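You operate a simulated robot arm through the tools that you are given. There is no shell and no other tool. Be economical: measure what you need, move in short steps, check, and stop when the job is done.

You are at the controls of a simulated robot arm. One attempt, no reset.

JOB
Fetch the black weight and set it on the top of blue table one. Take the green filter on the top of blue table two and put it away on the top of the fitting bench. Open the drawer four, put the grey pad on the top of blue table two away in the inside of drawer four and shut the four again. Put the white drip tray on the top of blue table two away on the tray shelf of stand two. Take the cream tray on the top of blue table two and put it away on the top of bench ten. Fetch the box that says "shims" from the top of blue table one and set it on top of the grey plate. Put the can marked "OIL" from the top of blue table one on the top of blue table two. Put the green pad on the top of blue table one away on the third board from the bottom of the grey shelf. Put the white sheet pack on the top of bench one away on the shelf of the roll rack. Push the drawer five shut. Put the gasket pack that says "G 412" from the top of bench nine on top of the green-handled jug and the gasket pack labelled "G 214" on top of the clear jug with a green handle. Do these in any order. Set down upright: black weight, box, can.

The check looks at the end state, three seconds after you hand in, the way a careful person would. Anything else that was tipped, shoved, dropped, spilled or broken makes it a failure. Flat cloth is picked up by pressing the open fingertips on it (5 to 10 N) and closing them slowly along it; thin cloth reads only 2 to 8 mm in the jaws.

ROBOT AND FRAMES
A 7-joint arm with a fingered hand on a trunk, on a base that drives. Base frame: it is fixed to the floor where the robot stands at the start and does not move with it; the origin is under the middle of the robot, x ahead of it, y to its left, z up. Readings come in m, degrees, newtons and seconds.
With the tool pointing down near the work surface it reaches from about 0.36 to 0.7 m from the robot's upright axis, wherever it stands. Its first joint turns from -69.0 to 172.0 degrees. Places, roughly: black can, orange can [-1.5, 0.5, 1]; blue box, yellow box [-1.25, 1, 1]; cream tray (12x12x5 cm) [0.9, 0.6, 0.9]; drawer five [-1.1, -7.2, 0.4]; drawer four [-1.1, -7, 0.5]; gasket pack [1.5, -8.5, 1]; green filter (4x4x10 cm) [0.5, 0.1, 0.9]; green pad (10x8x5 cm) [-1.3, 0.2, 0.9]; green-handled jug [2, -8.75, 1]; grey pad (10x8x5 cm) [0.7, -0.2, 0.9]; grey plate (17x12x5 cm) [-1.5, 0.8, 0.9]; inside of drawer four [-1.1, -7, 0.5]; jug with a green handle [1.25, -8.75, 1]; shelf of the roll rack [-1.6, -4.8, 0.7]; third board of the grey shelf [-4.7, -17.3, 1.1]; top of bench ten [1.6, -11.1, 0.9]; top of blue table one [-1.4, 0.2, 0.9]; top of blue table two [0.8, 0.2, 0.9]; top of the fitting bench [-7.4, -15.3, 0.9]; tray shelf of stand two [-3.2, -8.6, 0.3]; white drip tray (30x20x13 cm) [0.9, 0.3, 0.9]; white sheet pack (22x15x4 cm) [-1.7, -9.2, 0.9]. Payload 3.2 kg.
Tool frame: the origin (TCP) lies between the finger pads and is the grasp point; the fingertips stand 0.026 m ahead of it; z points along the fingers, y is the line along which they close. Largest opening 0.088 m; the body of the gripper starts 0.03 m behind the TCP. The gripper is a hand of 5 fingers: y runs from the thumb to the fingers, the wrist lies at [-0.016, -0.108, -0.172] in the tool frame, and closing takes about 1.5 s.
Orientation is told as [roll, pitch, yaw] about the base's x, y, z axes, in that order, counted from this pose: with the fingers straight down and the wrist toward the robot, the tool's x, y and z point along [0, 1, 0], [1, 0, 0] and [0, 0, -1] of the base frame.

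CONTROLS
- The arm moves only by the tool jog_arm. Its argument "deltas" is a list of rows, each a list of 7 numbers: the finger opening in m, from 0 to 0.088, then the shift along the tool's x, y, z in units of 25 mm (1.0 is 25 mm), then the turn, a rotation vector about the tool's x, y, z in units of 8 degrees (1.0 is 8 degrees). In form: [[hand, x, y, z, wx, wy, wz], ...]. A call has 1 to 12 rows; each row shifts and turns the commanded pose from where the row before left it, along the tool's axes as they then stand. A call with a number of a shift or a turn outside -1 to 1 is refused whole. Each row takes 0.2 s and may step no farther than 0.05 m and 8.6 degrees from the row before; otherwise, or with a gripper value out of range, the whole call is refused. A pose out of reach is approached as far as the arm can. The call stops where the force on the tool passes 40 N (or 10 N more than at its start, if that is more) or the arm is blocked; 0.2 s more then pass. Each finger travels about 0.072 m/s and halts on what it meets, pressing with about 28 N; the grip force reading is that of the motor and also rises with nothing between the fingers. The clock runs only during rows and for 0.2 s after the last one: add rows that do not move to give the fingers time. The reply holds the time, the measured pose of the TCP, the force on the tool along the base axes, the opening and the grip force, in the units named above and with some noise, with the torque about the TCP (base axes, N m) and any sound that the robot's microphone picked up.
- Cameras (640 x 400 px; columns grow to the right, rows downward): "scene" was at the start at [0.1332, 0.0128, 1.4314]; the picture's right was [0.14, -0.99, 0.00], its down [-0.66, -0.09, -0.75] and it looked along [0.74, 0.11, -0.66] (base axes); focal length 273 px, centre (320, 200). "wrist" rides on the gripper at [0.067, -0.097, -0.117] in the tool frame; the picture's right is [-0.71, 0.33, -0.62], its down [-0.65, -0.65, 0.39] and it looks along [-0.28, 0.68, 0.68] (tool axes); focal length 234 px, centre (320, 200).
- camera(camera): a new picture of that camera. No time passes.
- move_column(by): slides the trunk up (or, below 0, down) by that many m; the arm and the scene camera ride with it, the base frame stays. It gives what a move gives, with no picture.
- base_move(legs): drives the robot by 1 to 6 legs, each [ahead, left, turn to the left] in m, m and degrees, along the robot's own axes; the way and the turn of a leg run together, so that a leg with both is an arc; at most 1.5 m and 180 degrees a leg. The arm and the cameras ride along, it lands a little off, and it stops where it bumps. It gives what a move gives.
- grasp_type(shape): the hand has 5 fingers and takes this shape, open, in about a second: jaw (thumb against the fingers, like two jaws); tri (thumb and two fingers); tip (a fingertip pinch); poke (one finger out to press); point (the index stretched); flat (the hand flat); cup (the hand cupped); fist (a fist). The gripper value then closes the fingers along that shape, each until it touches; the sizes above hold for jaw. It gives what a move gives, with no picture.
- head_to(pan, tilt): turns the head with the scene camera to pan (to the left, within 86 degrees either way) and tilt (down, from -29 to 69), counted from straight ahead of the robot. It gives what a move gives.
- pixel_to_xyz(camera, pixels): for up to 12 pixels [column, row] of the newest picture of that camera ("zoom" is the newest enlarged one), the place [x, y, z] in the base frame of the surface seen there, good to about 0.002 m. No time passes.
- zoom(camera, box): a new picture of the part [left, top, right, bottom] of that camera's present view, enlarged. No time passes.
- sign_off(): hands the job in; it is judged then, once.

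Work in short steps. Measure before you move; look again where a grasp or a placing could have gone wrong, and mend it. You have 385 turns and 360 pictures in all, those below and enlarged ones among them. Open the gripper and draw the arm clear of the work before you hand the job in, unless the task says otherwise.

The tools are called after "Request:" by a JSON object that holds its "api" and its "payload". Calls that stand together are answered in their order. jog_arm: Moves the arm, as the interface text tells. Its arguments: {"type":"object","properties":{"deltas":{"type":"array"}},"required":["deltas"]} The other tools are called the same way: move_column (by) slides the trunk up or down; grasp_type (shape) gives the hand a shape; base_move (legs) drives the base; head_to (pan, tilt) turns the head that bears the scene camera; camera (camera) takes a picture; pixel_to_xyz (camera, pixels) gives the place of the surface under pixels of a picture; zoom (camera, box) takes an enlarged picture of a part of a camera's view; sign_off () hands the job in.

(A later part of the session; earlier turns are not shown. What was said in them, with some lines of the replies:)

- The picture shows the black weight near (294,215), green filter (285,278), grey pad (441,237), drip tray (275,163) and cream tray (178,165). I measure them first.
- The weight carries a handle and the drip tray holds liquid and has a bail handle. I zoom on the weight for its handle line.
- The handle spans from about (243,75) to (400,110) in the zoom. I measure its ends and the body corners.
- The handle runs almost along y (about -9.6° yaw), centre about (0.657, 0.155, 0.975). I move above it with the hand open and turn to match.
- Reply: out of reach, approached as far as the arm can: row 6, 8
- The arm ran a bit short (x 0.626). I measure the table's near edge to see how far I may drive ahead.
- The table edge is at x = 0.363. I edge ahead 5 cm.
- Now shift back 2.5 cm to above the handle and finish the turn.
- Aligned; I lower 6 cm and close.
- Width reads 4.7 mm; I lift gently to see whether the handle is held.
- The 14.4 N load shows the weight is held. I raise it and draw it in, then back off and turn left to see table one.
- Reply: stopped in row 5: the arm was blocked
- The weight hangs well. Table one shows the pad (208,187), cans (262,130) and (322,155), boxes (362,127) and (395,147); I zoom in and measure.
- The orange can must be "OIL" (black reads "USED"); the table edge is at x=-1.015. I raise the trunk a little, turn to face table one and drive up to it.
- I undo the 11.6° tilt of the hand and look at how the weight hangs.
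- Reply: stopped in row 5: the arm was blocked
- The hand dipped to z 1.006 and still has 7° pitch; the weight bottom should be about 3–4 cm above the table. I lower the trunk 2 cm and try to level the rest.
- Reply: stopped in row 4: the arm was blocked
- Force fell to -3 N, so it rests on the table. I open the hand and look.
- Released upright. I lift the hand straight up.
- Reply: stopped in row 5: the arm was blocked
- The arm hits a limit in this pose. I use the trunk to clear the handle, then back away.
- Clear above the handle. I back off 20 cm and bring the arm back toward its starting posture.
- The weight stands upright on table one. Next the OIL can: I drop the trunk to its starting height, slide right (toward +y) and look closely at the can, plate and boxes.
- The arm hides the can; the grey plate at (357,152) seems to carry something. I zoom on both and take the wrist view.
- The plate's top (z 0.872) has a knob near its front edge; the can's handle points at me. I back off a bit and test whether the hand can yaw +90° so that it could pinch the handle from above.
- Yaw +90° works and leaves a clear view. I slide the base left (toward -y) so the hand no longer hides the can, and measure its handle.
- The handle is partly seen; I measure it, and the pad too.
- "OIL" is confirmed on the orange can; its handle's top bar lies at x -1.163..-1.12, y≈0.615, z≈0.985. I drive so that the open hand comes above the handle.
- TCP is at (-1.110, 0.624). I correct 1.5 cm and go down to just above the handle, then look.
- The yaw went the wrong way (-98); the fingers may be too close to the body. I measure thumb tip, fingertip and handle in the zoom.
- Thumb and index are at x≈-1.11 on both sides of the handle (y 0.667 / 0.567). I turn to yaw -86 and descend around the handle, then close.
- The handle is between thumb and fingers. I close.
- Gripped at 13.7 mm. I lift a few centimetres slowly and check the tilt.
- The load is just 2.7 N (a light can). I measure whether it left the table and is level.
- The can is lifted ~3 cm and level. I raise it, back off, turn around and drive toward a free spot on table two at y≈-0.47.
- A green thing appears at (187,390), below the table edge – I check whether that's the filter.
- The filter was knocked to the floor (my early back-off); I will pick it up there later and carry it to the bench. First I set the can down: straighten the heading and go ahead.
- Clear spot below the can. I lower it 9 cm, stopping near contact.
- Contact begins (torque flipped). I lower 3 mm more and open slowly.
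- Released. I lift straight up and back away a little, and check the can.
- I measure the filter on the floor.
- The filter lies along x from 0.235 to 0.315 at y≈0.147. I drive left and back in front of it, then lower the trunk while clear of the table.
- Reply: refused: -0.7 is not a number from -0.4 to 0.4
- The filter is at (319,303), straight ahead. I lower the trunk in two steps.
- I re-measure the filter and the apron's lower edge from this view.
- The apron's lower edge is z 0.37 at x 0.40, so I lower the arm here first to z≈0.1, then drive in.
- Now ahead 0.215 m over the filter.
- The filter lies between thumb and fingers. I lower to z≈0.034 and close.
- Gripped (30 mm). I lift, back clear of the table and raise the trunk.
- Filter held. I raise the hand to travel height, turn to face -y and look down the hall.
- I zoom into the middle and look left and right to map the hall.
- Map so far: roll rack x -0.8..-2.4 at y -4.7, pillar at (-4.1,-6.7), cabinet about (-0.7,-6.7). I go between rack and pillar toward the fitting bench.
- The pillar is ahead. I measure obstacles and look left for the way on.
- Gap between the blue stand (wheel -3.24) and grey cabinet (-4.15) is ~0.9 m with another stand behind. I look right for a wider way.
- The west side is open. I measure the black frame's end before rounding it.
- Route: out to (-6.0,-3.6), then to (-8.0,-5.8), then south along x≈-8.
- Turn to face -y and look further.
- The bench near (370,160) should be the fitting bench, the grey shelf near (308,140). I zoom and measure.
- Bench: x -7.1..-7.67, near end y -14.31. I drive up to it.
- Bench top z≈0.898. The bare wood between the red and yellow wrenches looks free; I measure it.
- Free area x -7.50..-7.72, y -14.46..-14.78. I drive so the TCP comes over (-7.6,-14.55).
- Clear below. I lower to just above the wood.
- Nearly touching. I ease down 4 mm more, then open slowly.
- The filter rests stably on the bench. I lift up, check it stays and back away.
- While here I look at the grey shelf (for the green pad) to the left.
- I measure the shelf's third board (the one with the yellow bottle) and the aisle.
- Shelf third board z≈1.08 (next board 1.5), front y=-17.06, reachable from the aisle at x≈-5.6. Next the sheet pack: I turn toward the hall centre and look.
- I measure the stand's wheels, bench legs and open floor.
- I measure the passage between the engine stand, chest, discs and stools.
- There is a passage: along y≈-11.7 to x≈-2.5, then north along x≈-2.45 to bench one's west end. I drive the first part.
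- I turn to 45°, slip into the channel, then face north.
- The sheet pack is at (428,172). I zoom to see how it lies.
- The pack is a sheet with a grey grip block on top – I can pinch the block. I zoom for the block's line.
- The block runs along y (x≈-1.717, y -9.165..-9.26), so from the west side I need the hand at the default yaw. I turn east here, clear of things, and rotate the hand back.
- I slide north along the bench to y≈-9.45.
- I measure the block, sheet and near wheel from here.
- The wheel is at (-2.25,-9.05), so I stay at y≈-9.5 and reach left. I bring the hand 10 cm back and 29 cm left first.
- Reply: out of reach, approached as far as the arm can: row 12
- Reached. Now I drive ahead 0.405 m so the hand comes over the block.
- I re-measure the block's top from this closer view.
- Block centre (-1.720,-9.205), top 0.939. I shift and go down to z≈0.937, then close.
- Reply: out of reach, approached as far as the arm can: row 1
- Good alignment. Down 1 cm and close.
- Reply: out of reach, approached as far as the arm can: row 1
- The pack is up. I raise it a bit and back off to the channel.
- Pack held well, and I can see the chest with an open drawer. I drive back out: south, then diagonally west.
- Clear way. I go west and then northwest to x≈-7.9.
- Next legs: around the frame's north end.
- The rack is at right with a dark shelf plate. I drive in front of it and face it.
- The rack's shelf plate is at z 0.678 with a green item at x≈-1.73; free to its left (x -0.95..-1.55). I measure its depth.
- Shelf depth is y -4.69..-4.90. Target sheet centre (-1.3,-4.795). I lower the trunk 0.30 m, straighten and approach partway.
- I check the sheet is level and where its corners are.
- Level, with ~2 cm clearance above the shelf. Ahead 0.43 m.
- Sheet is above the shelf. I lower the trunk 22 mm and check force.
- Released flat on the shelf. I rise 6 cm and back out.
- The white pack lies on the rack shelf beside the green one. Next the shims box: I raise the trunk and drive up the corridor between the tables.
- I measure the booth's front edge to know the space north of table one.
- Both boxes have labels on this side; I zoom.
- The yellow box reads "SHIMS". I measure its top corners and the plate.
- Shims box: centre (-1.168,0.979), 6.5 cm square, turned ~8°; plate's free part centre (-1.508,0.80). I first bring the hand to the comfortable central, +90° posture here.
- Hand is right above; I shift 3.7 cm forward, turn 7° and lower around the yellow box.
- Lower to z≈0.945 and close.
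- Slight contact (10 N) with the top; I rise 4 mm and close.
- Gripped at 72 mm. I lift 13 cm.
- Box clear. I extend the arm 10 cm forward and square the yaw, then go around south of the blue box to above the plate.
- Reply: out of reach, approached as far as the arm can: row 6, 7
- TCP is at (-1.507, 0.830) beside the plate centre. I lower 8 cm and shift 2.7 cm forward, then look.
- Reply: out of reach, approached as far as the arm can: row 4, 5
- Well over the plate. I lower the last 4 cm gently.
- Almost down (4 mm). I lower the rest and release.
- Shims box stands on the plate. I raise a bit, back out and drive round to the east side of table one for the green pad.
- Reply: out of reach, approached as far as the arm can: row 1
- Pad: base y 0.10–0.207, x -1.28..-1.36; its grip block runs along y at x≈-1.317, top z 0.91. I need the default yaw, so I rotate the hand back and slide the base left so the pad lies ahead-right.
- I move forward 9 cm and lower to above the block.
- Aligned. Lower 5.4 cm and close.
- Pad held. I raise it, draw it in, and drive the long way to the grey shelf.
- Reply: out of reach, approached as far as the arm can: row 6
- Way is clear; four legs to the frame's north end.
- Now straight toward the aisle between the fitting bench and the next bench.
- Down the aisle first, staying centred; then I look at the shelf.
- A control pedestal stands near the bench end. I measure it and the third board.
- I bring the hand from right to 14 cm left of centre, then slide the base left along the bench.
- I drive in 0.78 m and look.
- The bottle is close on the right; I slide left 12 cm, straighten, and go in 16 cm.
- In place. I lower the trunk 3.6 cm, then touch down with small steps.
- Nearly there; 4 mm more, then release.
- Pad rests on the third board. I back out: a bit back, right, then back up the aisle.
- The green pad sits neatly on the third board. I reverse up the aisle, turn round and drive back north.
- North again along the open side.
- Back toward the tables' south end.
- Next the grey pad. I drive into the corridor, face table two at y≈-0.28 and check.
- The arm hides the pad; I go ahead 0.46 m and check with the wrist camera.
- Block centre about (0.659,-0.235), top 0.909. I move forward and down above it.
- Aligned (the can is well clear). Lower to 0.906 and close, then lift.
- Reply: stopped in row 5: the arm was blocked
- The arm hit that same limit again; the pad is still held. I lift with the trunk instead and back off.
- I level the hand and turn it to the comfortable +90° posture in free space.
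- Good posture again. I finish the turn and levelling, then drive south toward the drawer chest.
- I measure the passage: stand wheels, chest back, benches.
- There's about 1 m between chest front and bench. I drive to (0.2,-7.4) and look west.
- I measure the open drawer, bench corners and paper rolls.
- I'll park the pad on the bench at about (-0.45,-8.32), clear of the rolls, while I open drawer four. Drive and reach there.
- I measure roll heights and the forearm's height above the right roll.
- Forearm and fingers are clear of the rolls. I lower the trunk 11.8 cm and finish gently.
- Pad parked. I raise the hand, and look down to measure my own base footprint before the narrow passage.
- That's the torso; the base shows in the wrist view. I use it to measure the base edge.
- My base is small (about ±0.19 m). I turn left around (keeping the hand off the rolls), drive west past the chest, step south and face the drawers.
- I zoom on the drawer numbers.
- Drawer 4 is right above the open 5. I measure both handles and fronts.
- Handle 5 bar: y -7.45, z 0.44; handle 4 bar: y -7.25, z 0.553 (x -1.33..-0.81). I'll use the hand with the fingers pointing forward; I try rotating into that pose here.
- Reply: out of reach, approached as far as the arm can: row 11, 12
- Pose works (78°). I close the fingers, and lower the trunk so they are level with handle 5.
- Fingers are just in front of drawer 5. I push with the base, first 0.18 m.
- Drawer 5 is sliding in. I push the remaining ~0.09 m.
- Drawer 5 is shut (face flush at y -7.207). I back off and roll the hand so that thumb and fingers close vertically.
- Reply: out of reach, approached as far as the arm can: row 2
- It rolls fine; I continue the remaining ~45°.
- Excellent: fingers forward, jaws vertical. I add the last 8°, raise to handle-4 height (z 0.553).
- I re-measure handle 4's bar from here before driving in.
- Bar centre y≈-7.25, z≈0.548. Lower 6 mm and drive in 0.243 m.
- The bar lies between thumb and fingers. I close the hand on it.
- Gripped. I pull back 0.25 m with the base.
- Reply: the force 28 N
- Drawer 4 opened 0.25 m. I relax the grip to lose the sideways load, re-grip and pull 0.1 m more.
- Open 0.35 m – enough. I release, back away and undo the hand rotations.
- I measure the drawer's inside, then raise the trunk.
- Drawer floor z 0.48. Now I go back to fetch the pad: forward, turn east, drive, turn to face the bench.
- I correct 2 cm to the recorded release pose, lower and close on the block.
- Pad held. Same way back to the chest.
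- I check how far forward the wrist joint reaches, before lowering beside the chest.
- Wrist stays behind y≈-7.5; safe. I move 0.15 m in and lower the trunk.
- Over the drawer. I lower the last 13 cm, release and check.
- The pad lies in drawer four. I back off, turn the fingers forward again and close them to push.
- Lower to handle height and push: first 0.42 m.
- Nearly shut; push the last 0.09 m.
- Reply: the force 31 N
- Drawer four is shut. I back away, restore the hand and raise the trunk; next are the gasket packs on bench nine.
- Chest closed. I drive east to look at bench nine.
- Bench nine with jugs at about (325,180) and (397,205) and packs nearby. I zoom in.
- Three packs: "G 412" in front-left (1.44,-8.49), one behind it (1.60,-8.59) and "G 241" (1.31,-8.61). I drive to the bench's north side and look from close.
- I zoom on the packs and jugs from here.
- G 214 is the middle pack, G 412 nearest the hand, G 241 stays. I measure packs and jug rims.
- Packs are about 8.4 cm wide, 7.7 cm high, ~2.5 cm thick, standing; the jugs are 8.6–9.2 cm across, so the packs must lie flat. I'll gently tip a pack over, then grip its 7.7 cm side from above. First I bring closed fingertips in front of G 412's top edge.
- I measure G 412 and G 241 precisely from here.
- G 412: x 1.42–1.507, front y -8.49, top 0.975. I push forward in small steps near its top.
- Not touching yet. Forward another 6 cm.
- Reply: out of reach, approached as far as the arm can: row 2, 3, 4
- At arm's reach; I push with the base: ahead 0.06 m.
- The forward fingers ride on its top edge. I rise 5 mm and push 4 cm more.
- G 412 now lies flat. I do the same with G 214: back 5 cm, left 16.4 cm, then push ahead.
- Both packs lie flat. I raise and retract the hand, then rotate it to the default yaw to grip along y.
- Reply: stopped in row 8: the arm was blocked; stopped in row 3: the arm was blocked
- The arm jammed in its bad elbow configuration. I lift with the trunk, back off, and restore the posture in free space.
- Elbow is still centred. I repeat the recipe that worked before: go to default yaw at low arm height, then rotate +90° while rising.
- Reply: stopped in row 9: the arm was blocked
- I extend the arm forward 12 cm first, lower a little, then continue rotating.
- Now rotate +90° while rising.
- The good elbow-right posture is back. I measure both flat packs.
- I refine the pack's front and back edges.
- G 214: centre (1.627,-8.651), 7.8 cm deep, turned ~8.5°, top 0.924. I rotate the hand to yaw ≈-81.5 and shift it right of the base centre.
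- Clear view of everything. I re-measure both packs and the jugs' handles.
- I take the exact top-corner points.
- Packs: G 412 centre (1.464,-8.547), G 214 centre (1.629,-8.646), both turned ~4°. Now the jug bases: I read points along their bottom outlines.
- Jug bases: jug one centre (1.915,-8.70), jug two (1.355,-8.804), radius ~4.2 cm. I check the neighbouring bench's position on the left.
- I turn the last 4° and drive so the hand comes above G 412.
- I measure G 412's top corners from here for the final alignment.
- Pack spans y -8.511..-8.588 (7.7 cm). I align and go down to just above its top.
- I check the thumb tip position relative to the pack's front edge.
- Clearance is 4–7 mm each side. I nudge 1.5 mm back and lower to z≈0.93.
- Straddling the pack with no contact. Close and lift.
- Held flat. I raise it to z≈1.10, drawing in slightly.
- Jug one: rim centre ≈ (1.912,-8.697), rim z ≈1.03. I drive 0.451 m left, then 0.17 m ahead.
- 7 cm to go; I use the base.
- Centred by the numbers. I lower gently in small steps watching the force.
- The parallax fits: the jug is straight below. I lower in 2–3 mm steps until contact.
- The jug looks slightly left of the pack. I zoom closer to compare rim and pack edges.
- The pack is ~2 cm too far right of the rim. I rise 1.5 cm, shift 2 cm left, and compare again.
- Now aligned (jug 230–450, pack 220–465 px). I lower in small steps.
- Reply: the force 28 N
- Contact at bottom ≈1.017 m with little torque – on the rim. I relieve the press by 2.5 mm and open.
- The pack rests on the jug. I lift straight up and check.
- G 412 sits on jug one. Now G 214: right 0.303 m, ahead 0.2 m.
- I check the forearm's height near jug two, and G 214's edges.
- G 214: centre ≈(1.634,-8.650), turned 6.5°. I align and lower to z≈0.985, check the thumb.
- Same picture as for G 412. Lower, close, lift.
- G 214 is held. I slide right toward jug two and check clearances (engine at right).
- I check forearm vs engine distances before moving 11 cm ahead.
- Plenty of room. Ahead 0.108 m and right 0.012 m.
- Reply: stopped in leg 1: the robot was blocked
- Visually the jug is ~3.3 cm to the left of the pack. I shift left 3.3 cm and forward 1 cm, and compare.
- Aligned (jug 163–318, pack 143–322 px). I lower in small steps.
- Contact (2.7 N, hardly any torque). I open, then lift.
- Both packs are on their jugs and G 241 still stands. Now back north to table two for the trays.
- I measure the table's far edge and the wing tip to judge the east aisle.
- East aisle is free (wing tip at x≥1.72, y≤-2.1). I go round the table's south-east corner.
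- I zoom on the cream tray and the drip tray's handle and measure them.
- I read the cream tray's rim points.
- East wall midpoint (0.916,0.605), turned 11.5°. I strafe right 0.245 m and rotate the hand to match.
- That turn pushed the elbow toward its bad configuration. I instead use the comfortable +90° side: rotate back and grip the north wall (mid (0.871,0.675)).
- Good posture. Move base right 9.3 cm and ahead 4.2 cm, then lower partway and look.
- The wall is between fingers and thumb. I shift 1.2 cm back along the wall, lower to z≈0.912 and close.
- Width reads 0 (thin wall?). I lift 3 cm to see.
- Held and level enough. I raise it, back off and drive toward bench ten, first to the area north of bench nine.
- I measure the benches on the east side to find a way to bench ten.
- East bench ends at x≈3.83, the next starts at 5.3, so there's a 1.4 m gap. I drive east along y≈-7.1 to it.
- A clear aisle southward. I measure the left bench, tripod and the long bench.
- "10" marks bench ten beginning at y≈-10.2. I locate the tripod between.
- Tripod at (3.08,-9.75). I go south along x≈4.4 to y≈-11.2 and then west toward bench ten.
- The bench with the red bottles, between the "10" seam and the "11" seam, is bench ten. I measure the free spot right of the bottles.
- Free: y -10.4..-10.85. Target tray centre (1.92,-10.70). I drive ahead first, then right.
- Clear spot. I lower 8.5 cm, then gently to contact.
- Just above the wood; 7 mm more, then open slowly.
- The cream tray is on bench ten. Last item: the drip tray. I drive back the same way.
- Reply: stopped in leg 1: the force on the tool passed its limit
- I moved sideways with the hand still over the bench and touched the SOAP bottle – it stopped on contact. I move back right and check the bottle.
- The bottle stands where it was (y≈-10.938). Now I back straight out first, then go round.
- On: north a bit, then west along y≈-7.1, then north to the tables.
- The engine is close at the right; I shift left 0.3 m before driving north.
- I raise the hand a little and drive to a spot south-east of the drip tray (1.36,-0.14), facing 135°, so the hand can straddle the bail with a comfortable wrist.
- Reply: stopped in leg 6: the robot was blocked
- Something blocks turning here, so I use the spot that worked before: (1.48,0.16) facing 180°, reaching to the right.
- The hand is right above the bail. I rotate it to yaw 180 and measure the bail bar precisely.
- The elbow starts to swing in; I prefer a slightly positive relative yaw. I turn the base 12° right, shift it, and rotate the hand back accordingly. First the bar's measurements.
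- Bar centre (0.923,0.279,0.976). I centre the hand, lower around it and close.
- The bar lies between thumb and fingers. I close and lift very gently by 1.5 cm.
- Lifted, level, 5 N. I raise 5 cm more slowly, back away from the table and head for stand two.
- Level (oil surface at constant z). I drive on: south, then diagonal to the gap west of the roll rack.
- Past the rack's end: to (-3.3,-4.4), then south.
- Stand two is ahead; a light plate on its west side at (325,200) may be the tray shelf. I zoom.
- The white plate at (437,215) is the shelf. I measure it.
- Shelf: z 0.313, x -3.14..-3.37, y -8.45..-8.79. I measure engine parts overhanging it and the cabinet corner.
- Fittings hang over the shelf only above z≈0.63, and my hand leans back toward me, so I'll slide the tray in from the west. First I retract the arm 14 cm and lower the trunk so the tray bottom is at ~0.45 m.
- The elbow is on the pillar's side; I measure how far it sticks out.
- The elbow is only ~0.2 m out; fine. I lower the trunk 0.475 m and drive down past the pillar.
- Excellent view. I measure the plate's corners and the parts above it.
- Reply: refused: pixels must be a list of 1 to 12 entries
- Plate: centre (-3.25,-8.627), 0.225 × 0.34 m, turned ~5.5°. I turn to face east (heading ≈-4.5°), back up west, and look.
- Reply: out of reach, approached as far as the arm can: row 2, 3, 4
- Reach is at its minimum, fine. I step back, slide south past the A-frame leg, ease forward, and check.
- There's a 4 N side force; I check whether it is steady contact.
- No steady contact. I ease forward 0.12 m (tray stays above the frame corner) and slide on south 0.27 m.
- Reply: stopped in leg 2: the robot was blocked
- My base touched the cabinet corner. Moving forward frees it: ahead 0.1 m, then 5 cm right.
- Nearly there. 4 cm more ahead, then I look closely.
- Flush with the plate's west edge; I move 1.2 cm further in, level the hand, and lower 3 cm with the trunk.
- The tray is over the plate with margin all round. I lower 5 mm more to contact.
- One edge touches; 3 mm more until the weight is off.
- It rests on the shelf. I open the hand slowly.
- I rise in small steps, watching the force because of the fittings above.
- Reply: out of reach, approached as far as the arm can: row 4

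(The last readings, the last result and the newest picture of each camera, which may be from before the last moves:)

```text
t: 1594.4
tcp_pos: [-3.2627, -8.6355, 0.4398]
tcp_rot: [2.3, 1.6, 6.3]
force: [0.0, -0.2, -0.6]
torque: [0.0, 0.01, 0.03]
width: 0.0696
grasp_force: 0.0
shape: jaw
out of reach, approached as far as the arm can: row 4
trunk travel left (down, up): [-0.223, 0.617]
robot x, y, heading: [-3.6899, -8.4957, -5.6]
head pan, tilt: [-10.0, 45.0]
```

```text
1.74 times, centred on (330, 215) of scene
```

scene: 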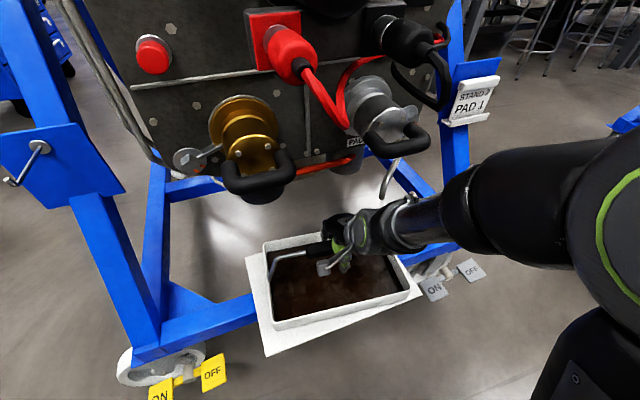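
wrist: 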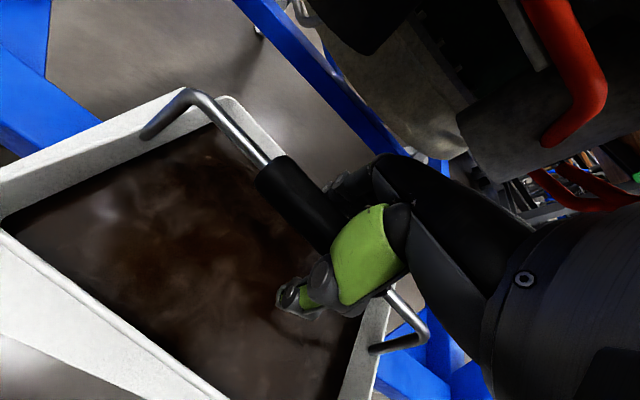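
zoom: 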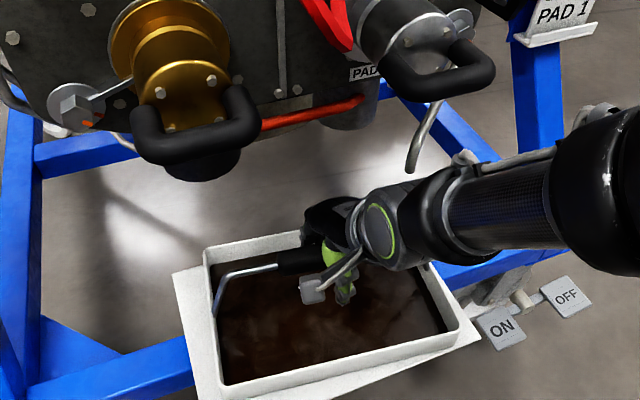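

The hand is well clear of the fittings. I rise with the trunk 4 cm.

Request:
{"api": "move_column", "payload": {"by": 0.02}}

Request:
{"api": "move_column", "payload": {"by": 0.025}}

Request:
{"api": "camera", "payload": {"camera": "wrist"}}

Request:
{"api": "zoom", "payload": {"camera": "scene", "box": [200, 100, 460, 330]}}

```text
t: 1595.1
tcp_pos: [-3.2623, -8.6355, 0.4593]
tcp_rot: [2.3, 1.6, 6.3]
force: [-0.7, 0.5, 0.0]
torque: [-0.03, -0.01, 0.0]
width: 0.0693
grasp_force: 0.0
shape: jaw
trunk travel left (down, up): [-0.243, 0.597]
robot x, y, heading: [-3.6936, -8.4955, -5.6]
head pan, tilt: [-10.0, 45.0]
```

```text
t: 1595.8
tcp_pos: [-3.2619, -8.6358, 0.4847]
tcp_rot: [2.2, 1.7, 6.4]
force: [-0.1, -0.6, 0.5]
torque: [0.0, -0.01, 0.0]
width: 0.0695
grasp_force: 0.0
shape: jaw
trunk travel left (down, up): [-0.268, 0.572]
robot x, y, heading: [-3.6952, -8.4926, -5.6]
head pan, tilt: [-10.0, 45.0]
```

```text
62 pictures are left
```

wrist: 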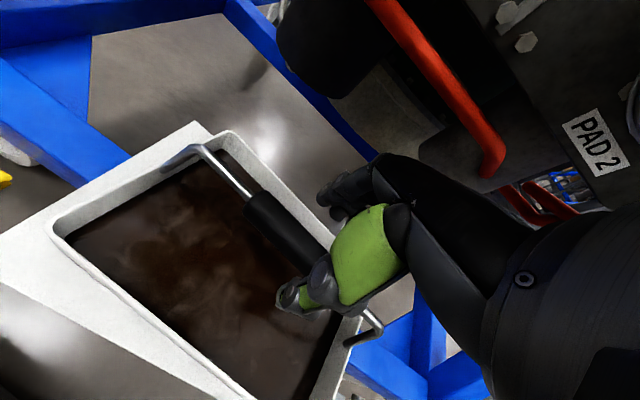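

```text
1.74 times, centred on (330, 215) of scene
```

zoom: 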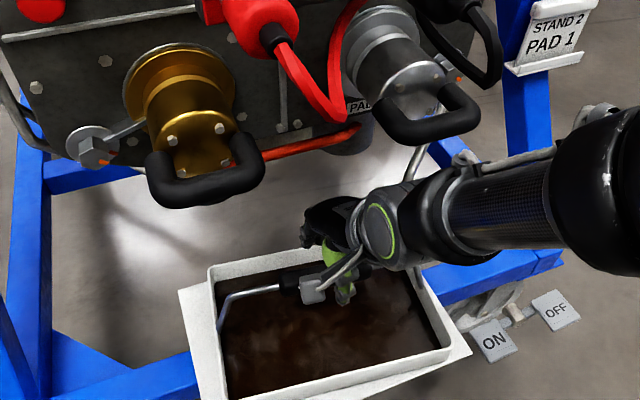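

The fingertips are above the bar ("STAND 2" is visible too). One more cm up, then back out and north.

Request:
{"api": "move_column", "payload": {"by": 0.012}}

Request:
{"api": "base_move", "payload": {"legs": [[-0.1, 0, 0], [0, 0.1, 0], [-0.05, 0.2, 0], [0, 0.6, 0]]}}

Request:
{"api": "head_to", "payload": {"pan": -45, "tilt": 35}}

Request:
{"api": "camera", "payload": {"camera": "scene"}}

```text
t: 1596.4
tcp_pos: [-3.2624, -8.6367, 0.4977]
tcp_rot: [2.3, 1.5, 6.3]
force: [0.0, -1.0, 1.7]
torque: [-0.01, 0.04, 0.01]
width: 0.0696
grasp_force: 0.1
shape: jaw
trunk travel left (down, up): [-0.28, 0.56]
robot x, y, heading: [-3.6924, -8.4905, -5.6]
head pan, tilt: [-10.0, 45.0]
```

```text
t: 1602.6
tcp_pos: [-3.3314, -7.7071, 0.4969]
tcp_rot: [2.3, 1.6, 7.4]
force: [0.0, -0.8, 0.2]
torque: [-0.04, 0.01, 0.01]
width: 0.0698
grasp_force: 0.0
shape: jaw
trunk travel left (down, up): [-0.28, 0.56]
robot x, y, heading: [-3.7644, -7.5727, -4.6]
head pan, tilt: [-10.0, 45.0]
```

```text
t: 1603.6
tcp_pos: [-3.3314, -7.7069, 0.4967]
tcp_rot: [2.4, 1.7, 7.4]
force: [-0.3, -0.4, -0.9]
torque: [0.01, -0.02, 0.0]
width: 0.0698
grasp_force: 0.0
shape: jaw
trunk travel left (down, up): [-0.28, 0.56]
robot x, y, heading: [-3.7644, -7.5722, -4.7]
head pan, tilt: [-45.0, 35.0]
```

```text
60 pictures are left
```

scene: 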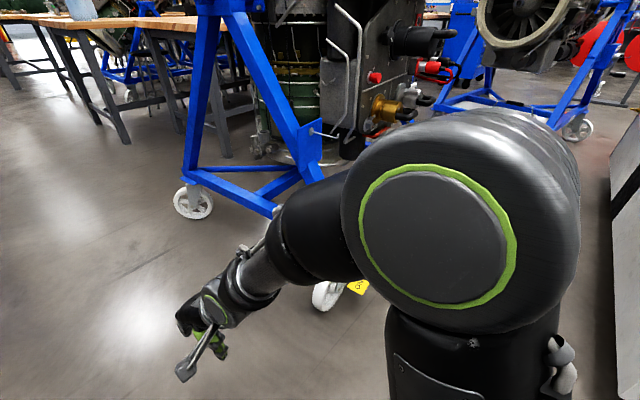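

I raise the trunk, face the stand and verify the tray.

Request:
{"api": "move_column", "payload": {"by": 0.4}}

Request:
{"api": "base_move", "payload": {"legs": [[0.35, 0.3, 0], [0, 0, -85]]}}

Request:
{"api": "head_to", "payload": {"pan": 10, "tilt": 35}}

Request:
{"api": "camera", "payload": {"camera": "scene"}}

```text
t: 1607.4
tcp_pos: [-3.3309, -7.7068, 0.8964]
tcp_rot: [2.4, 1.5, 7.5]
force: [0.3, -0.4, 0.4]
torque: [-0.02, -0.02, 0.0]
width: 0.0696
grasp_force: 0.1
shape: jaw
trunk travel left (down, up): [-0.68, 0.16]
robot x, y, heading: [-3.7632, -7.5739, -4.6]
head pan, tilt: [-45.0, 35.0]
```

```text
t: 1613.9
tcp_pos: [-3.4891, -7.7501, 0.8967]
tcp_rot: [2.3, 1.7, -79.3]
force: [-0.7, -0.8, 1.2]
torque: [-0.01, 0.01, -0.02]
width: 0.0697
grasp_force: 0.1
shape: jaw
trunk travel left (down, up): [-0.68, 0.16]
robot x, y, heading: [-3.3815, -7.3084, -91.4]
head pan, tilt: [-45.0, 35.0]
```

```text
t: 1615.1
tcp_pos: [-3.4897, -7.7498, 0.8965]
tcp_rot: [2.2, 1.7, -79.4]
force: [0.0, 0.3, 0.0]
torque: [0.01, 0.0, 0.01]
width: 0.0698
grasp_force: 0.1
shape: jaw
trunk travel left (down, up): [-0.68, 0.16]
robot x, y, heading: [-3.3806, -7.3129, -91.0]
head pan, tilt: [10.0, 35.0]
```

```text
59 pictures are left
```

scene: 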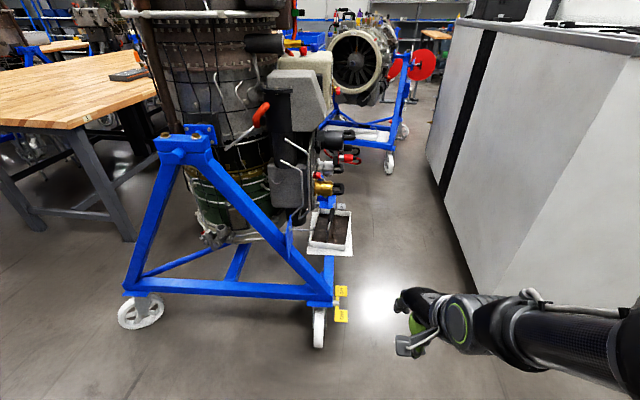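

All the jobs are done: the drip tray stands on stand two's shelf, the hand is open and the arm is clear. I hand in.

Request:
{"api": "sign_off", "payload": {}}

```text
The job is handed in.
```

I finished all the listed moves and handed the job in; three things didn't go cleanly:

- **Green filter:** I knocked it off table two onto the floor early on. I picked it up and put it on the fitting bench, where it lies on its side instead of standing.
- **SOAP bottle on bench ten:** My hand bumped it while I was backing away. It stayed upright, and my measurement puts it where it was.
- **Gasket packs:** Both jugs are clear with green handles, so I went by the listed positions. G 412 went on the jug near x = 2 and G 214 on the one near x = 1.25. I tipped both packs flat on the bench first so they would sit on the jugs.
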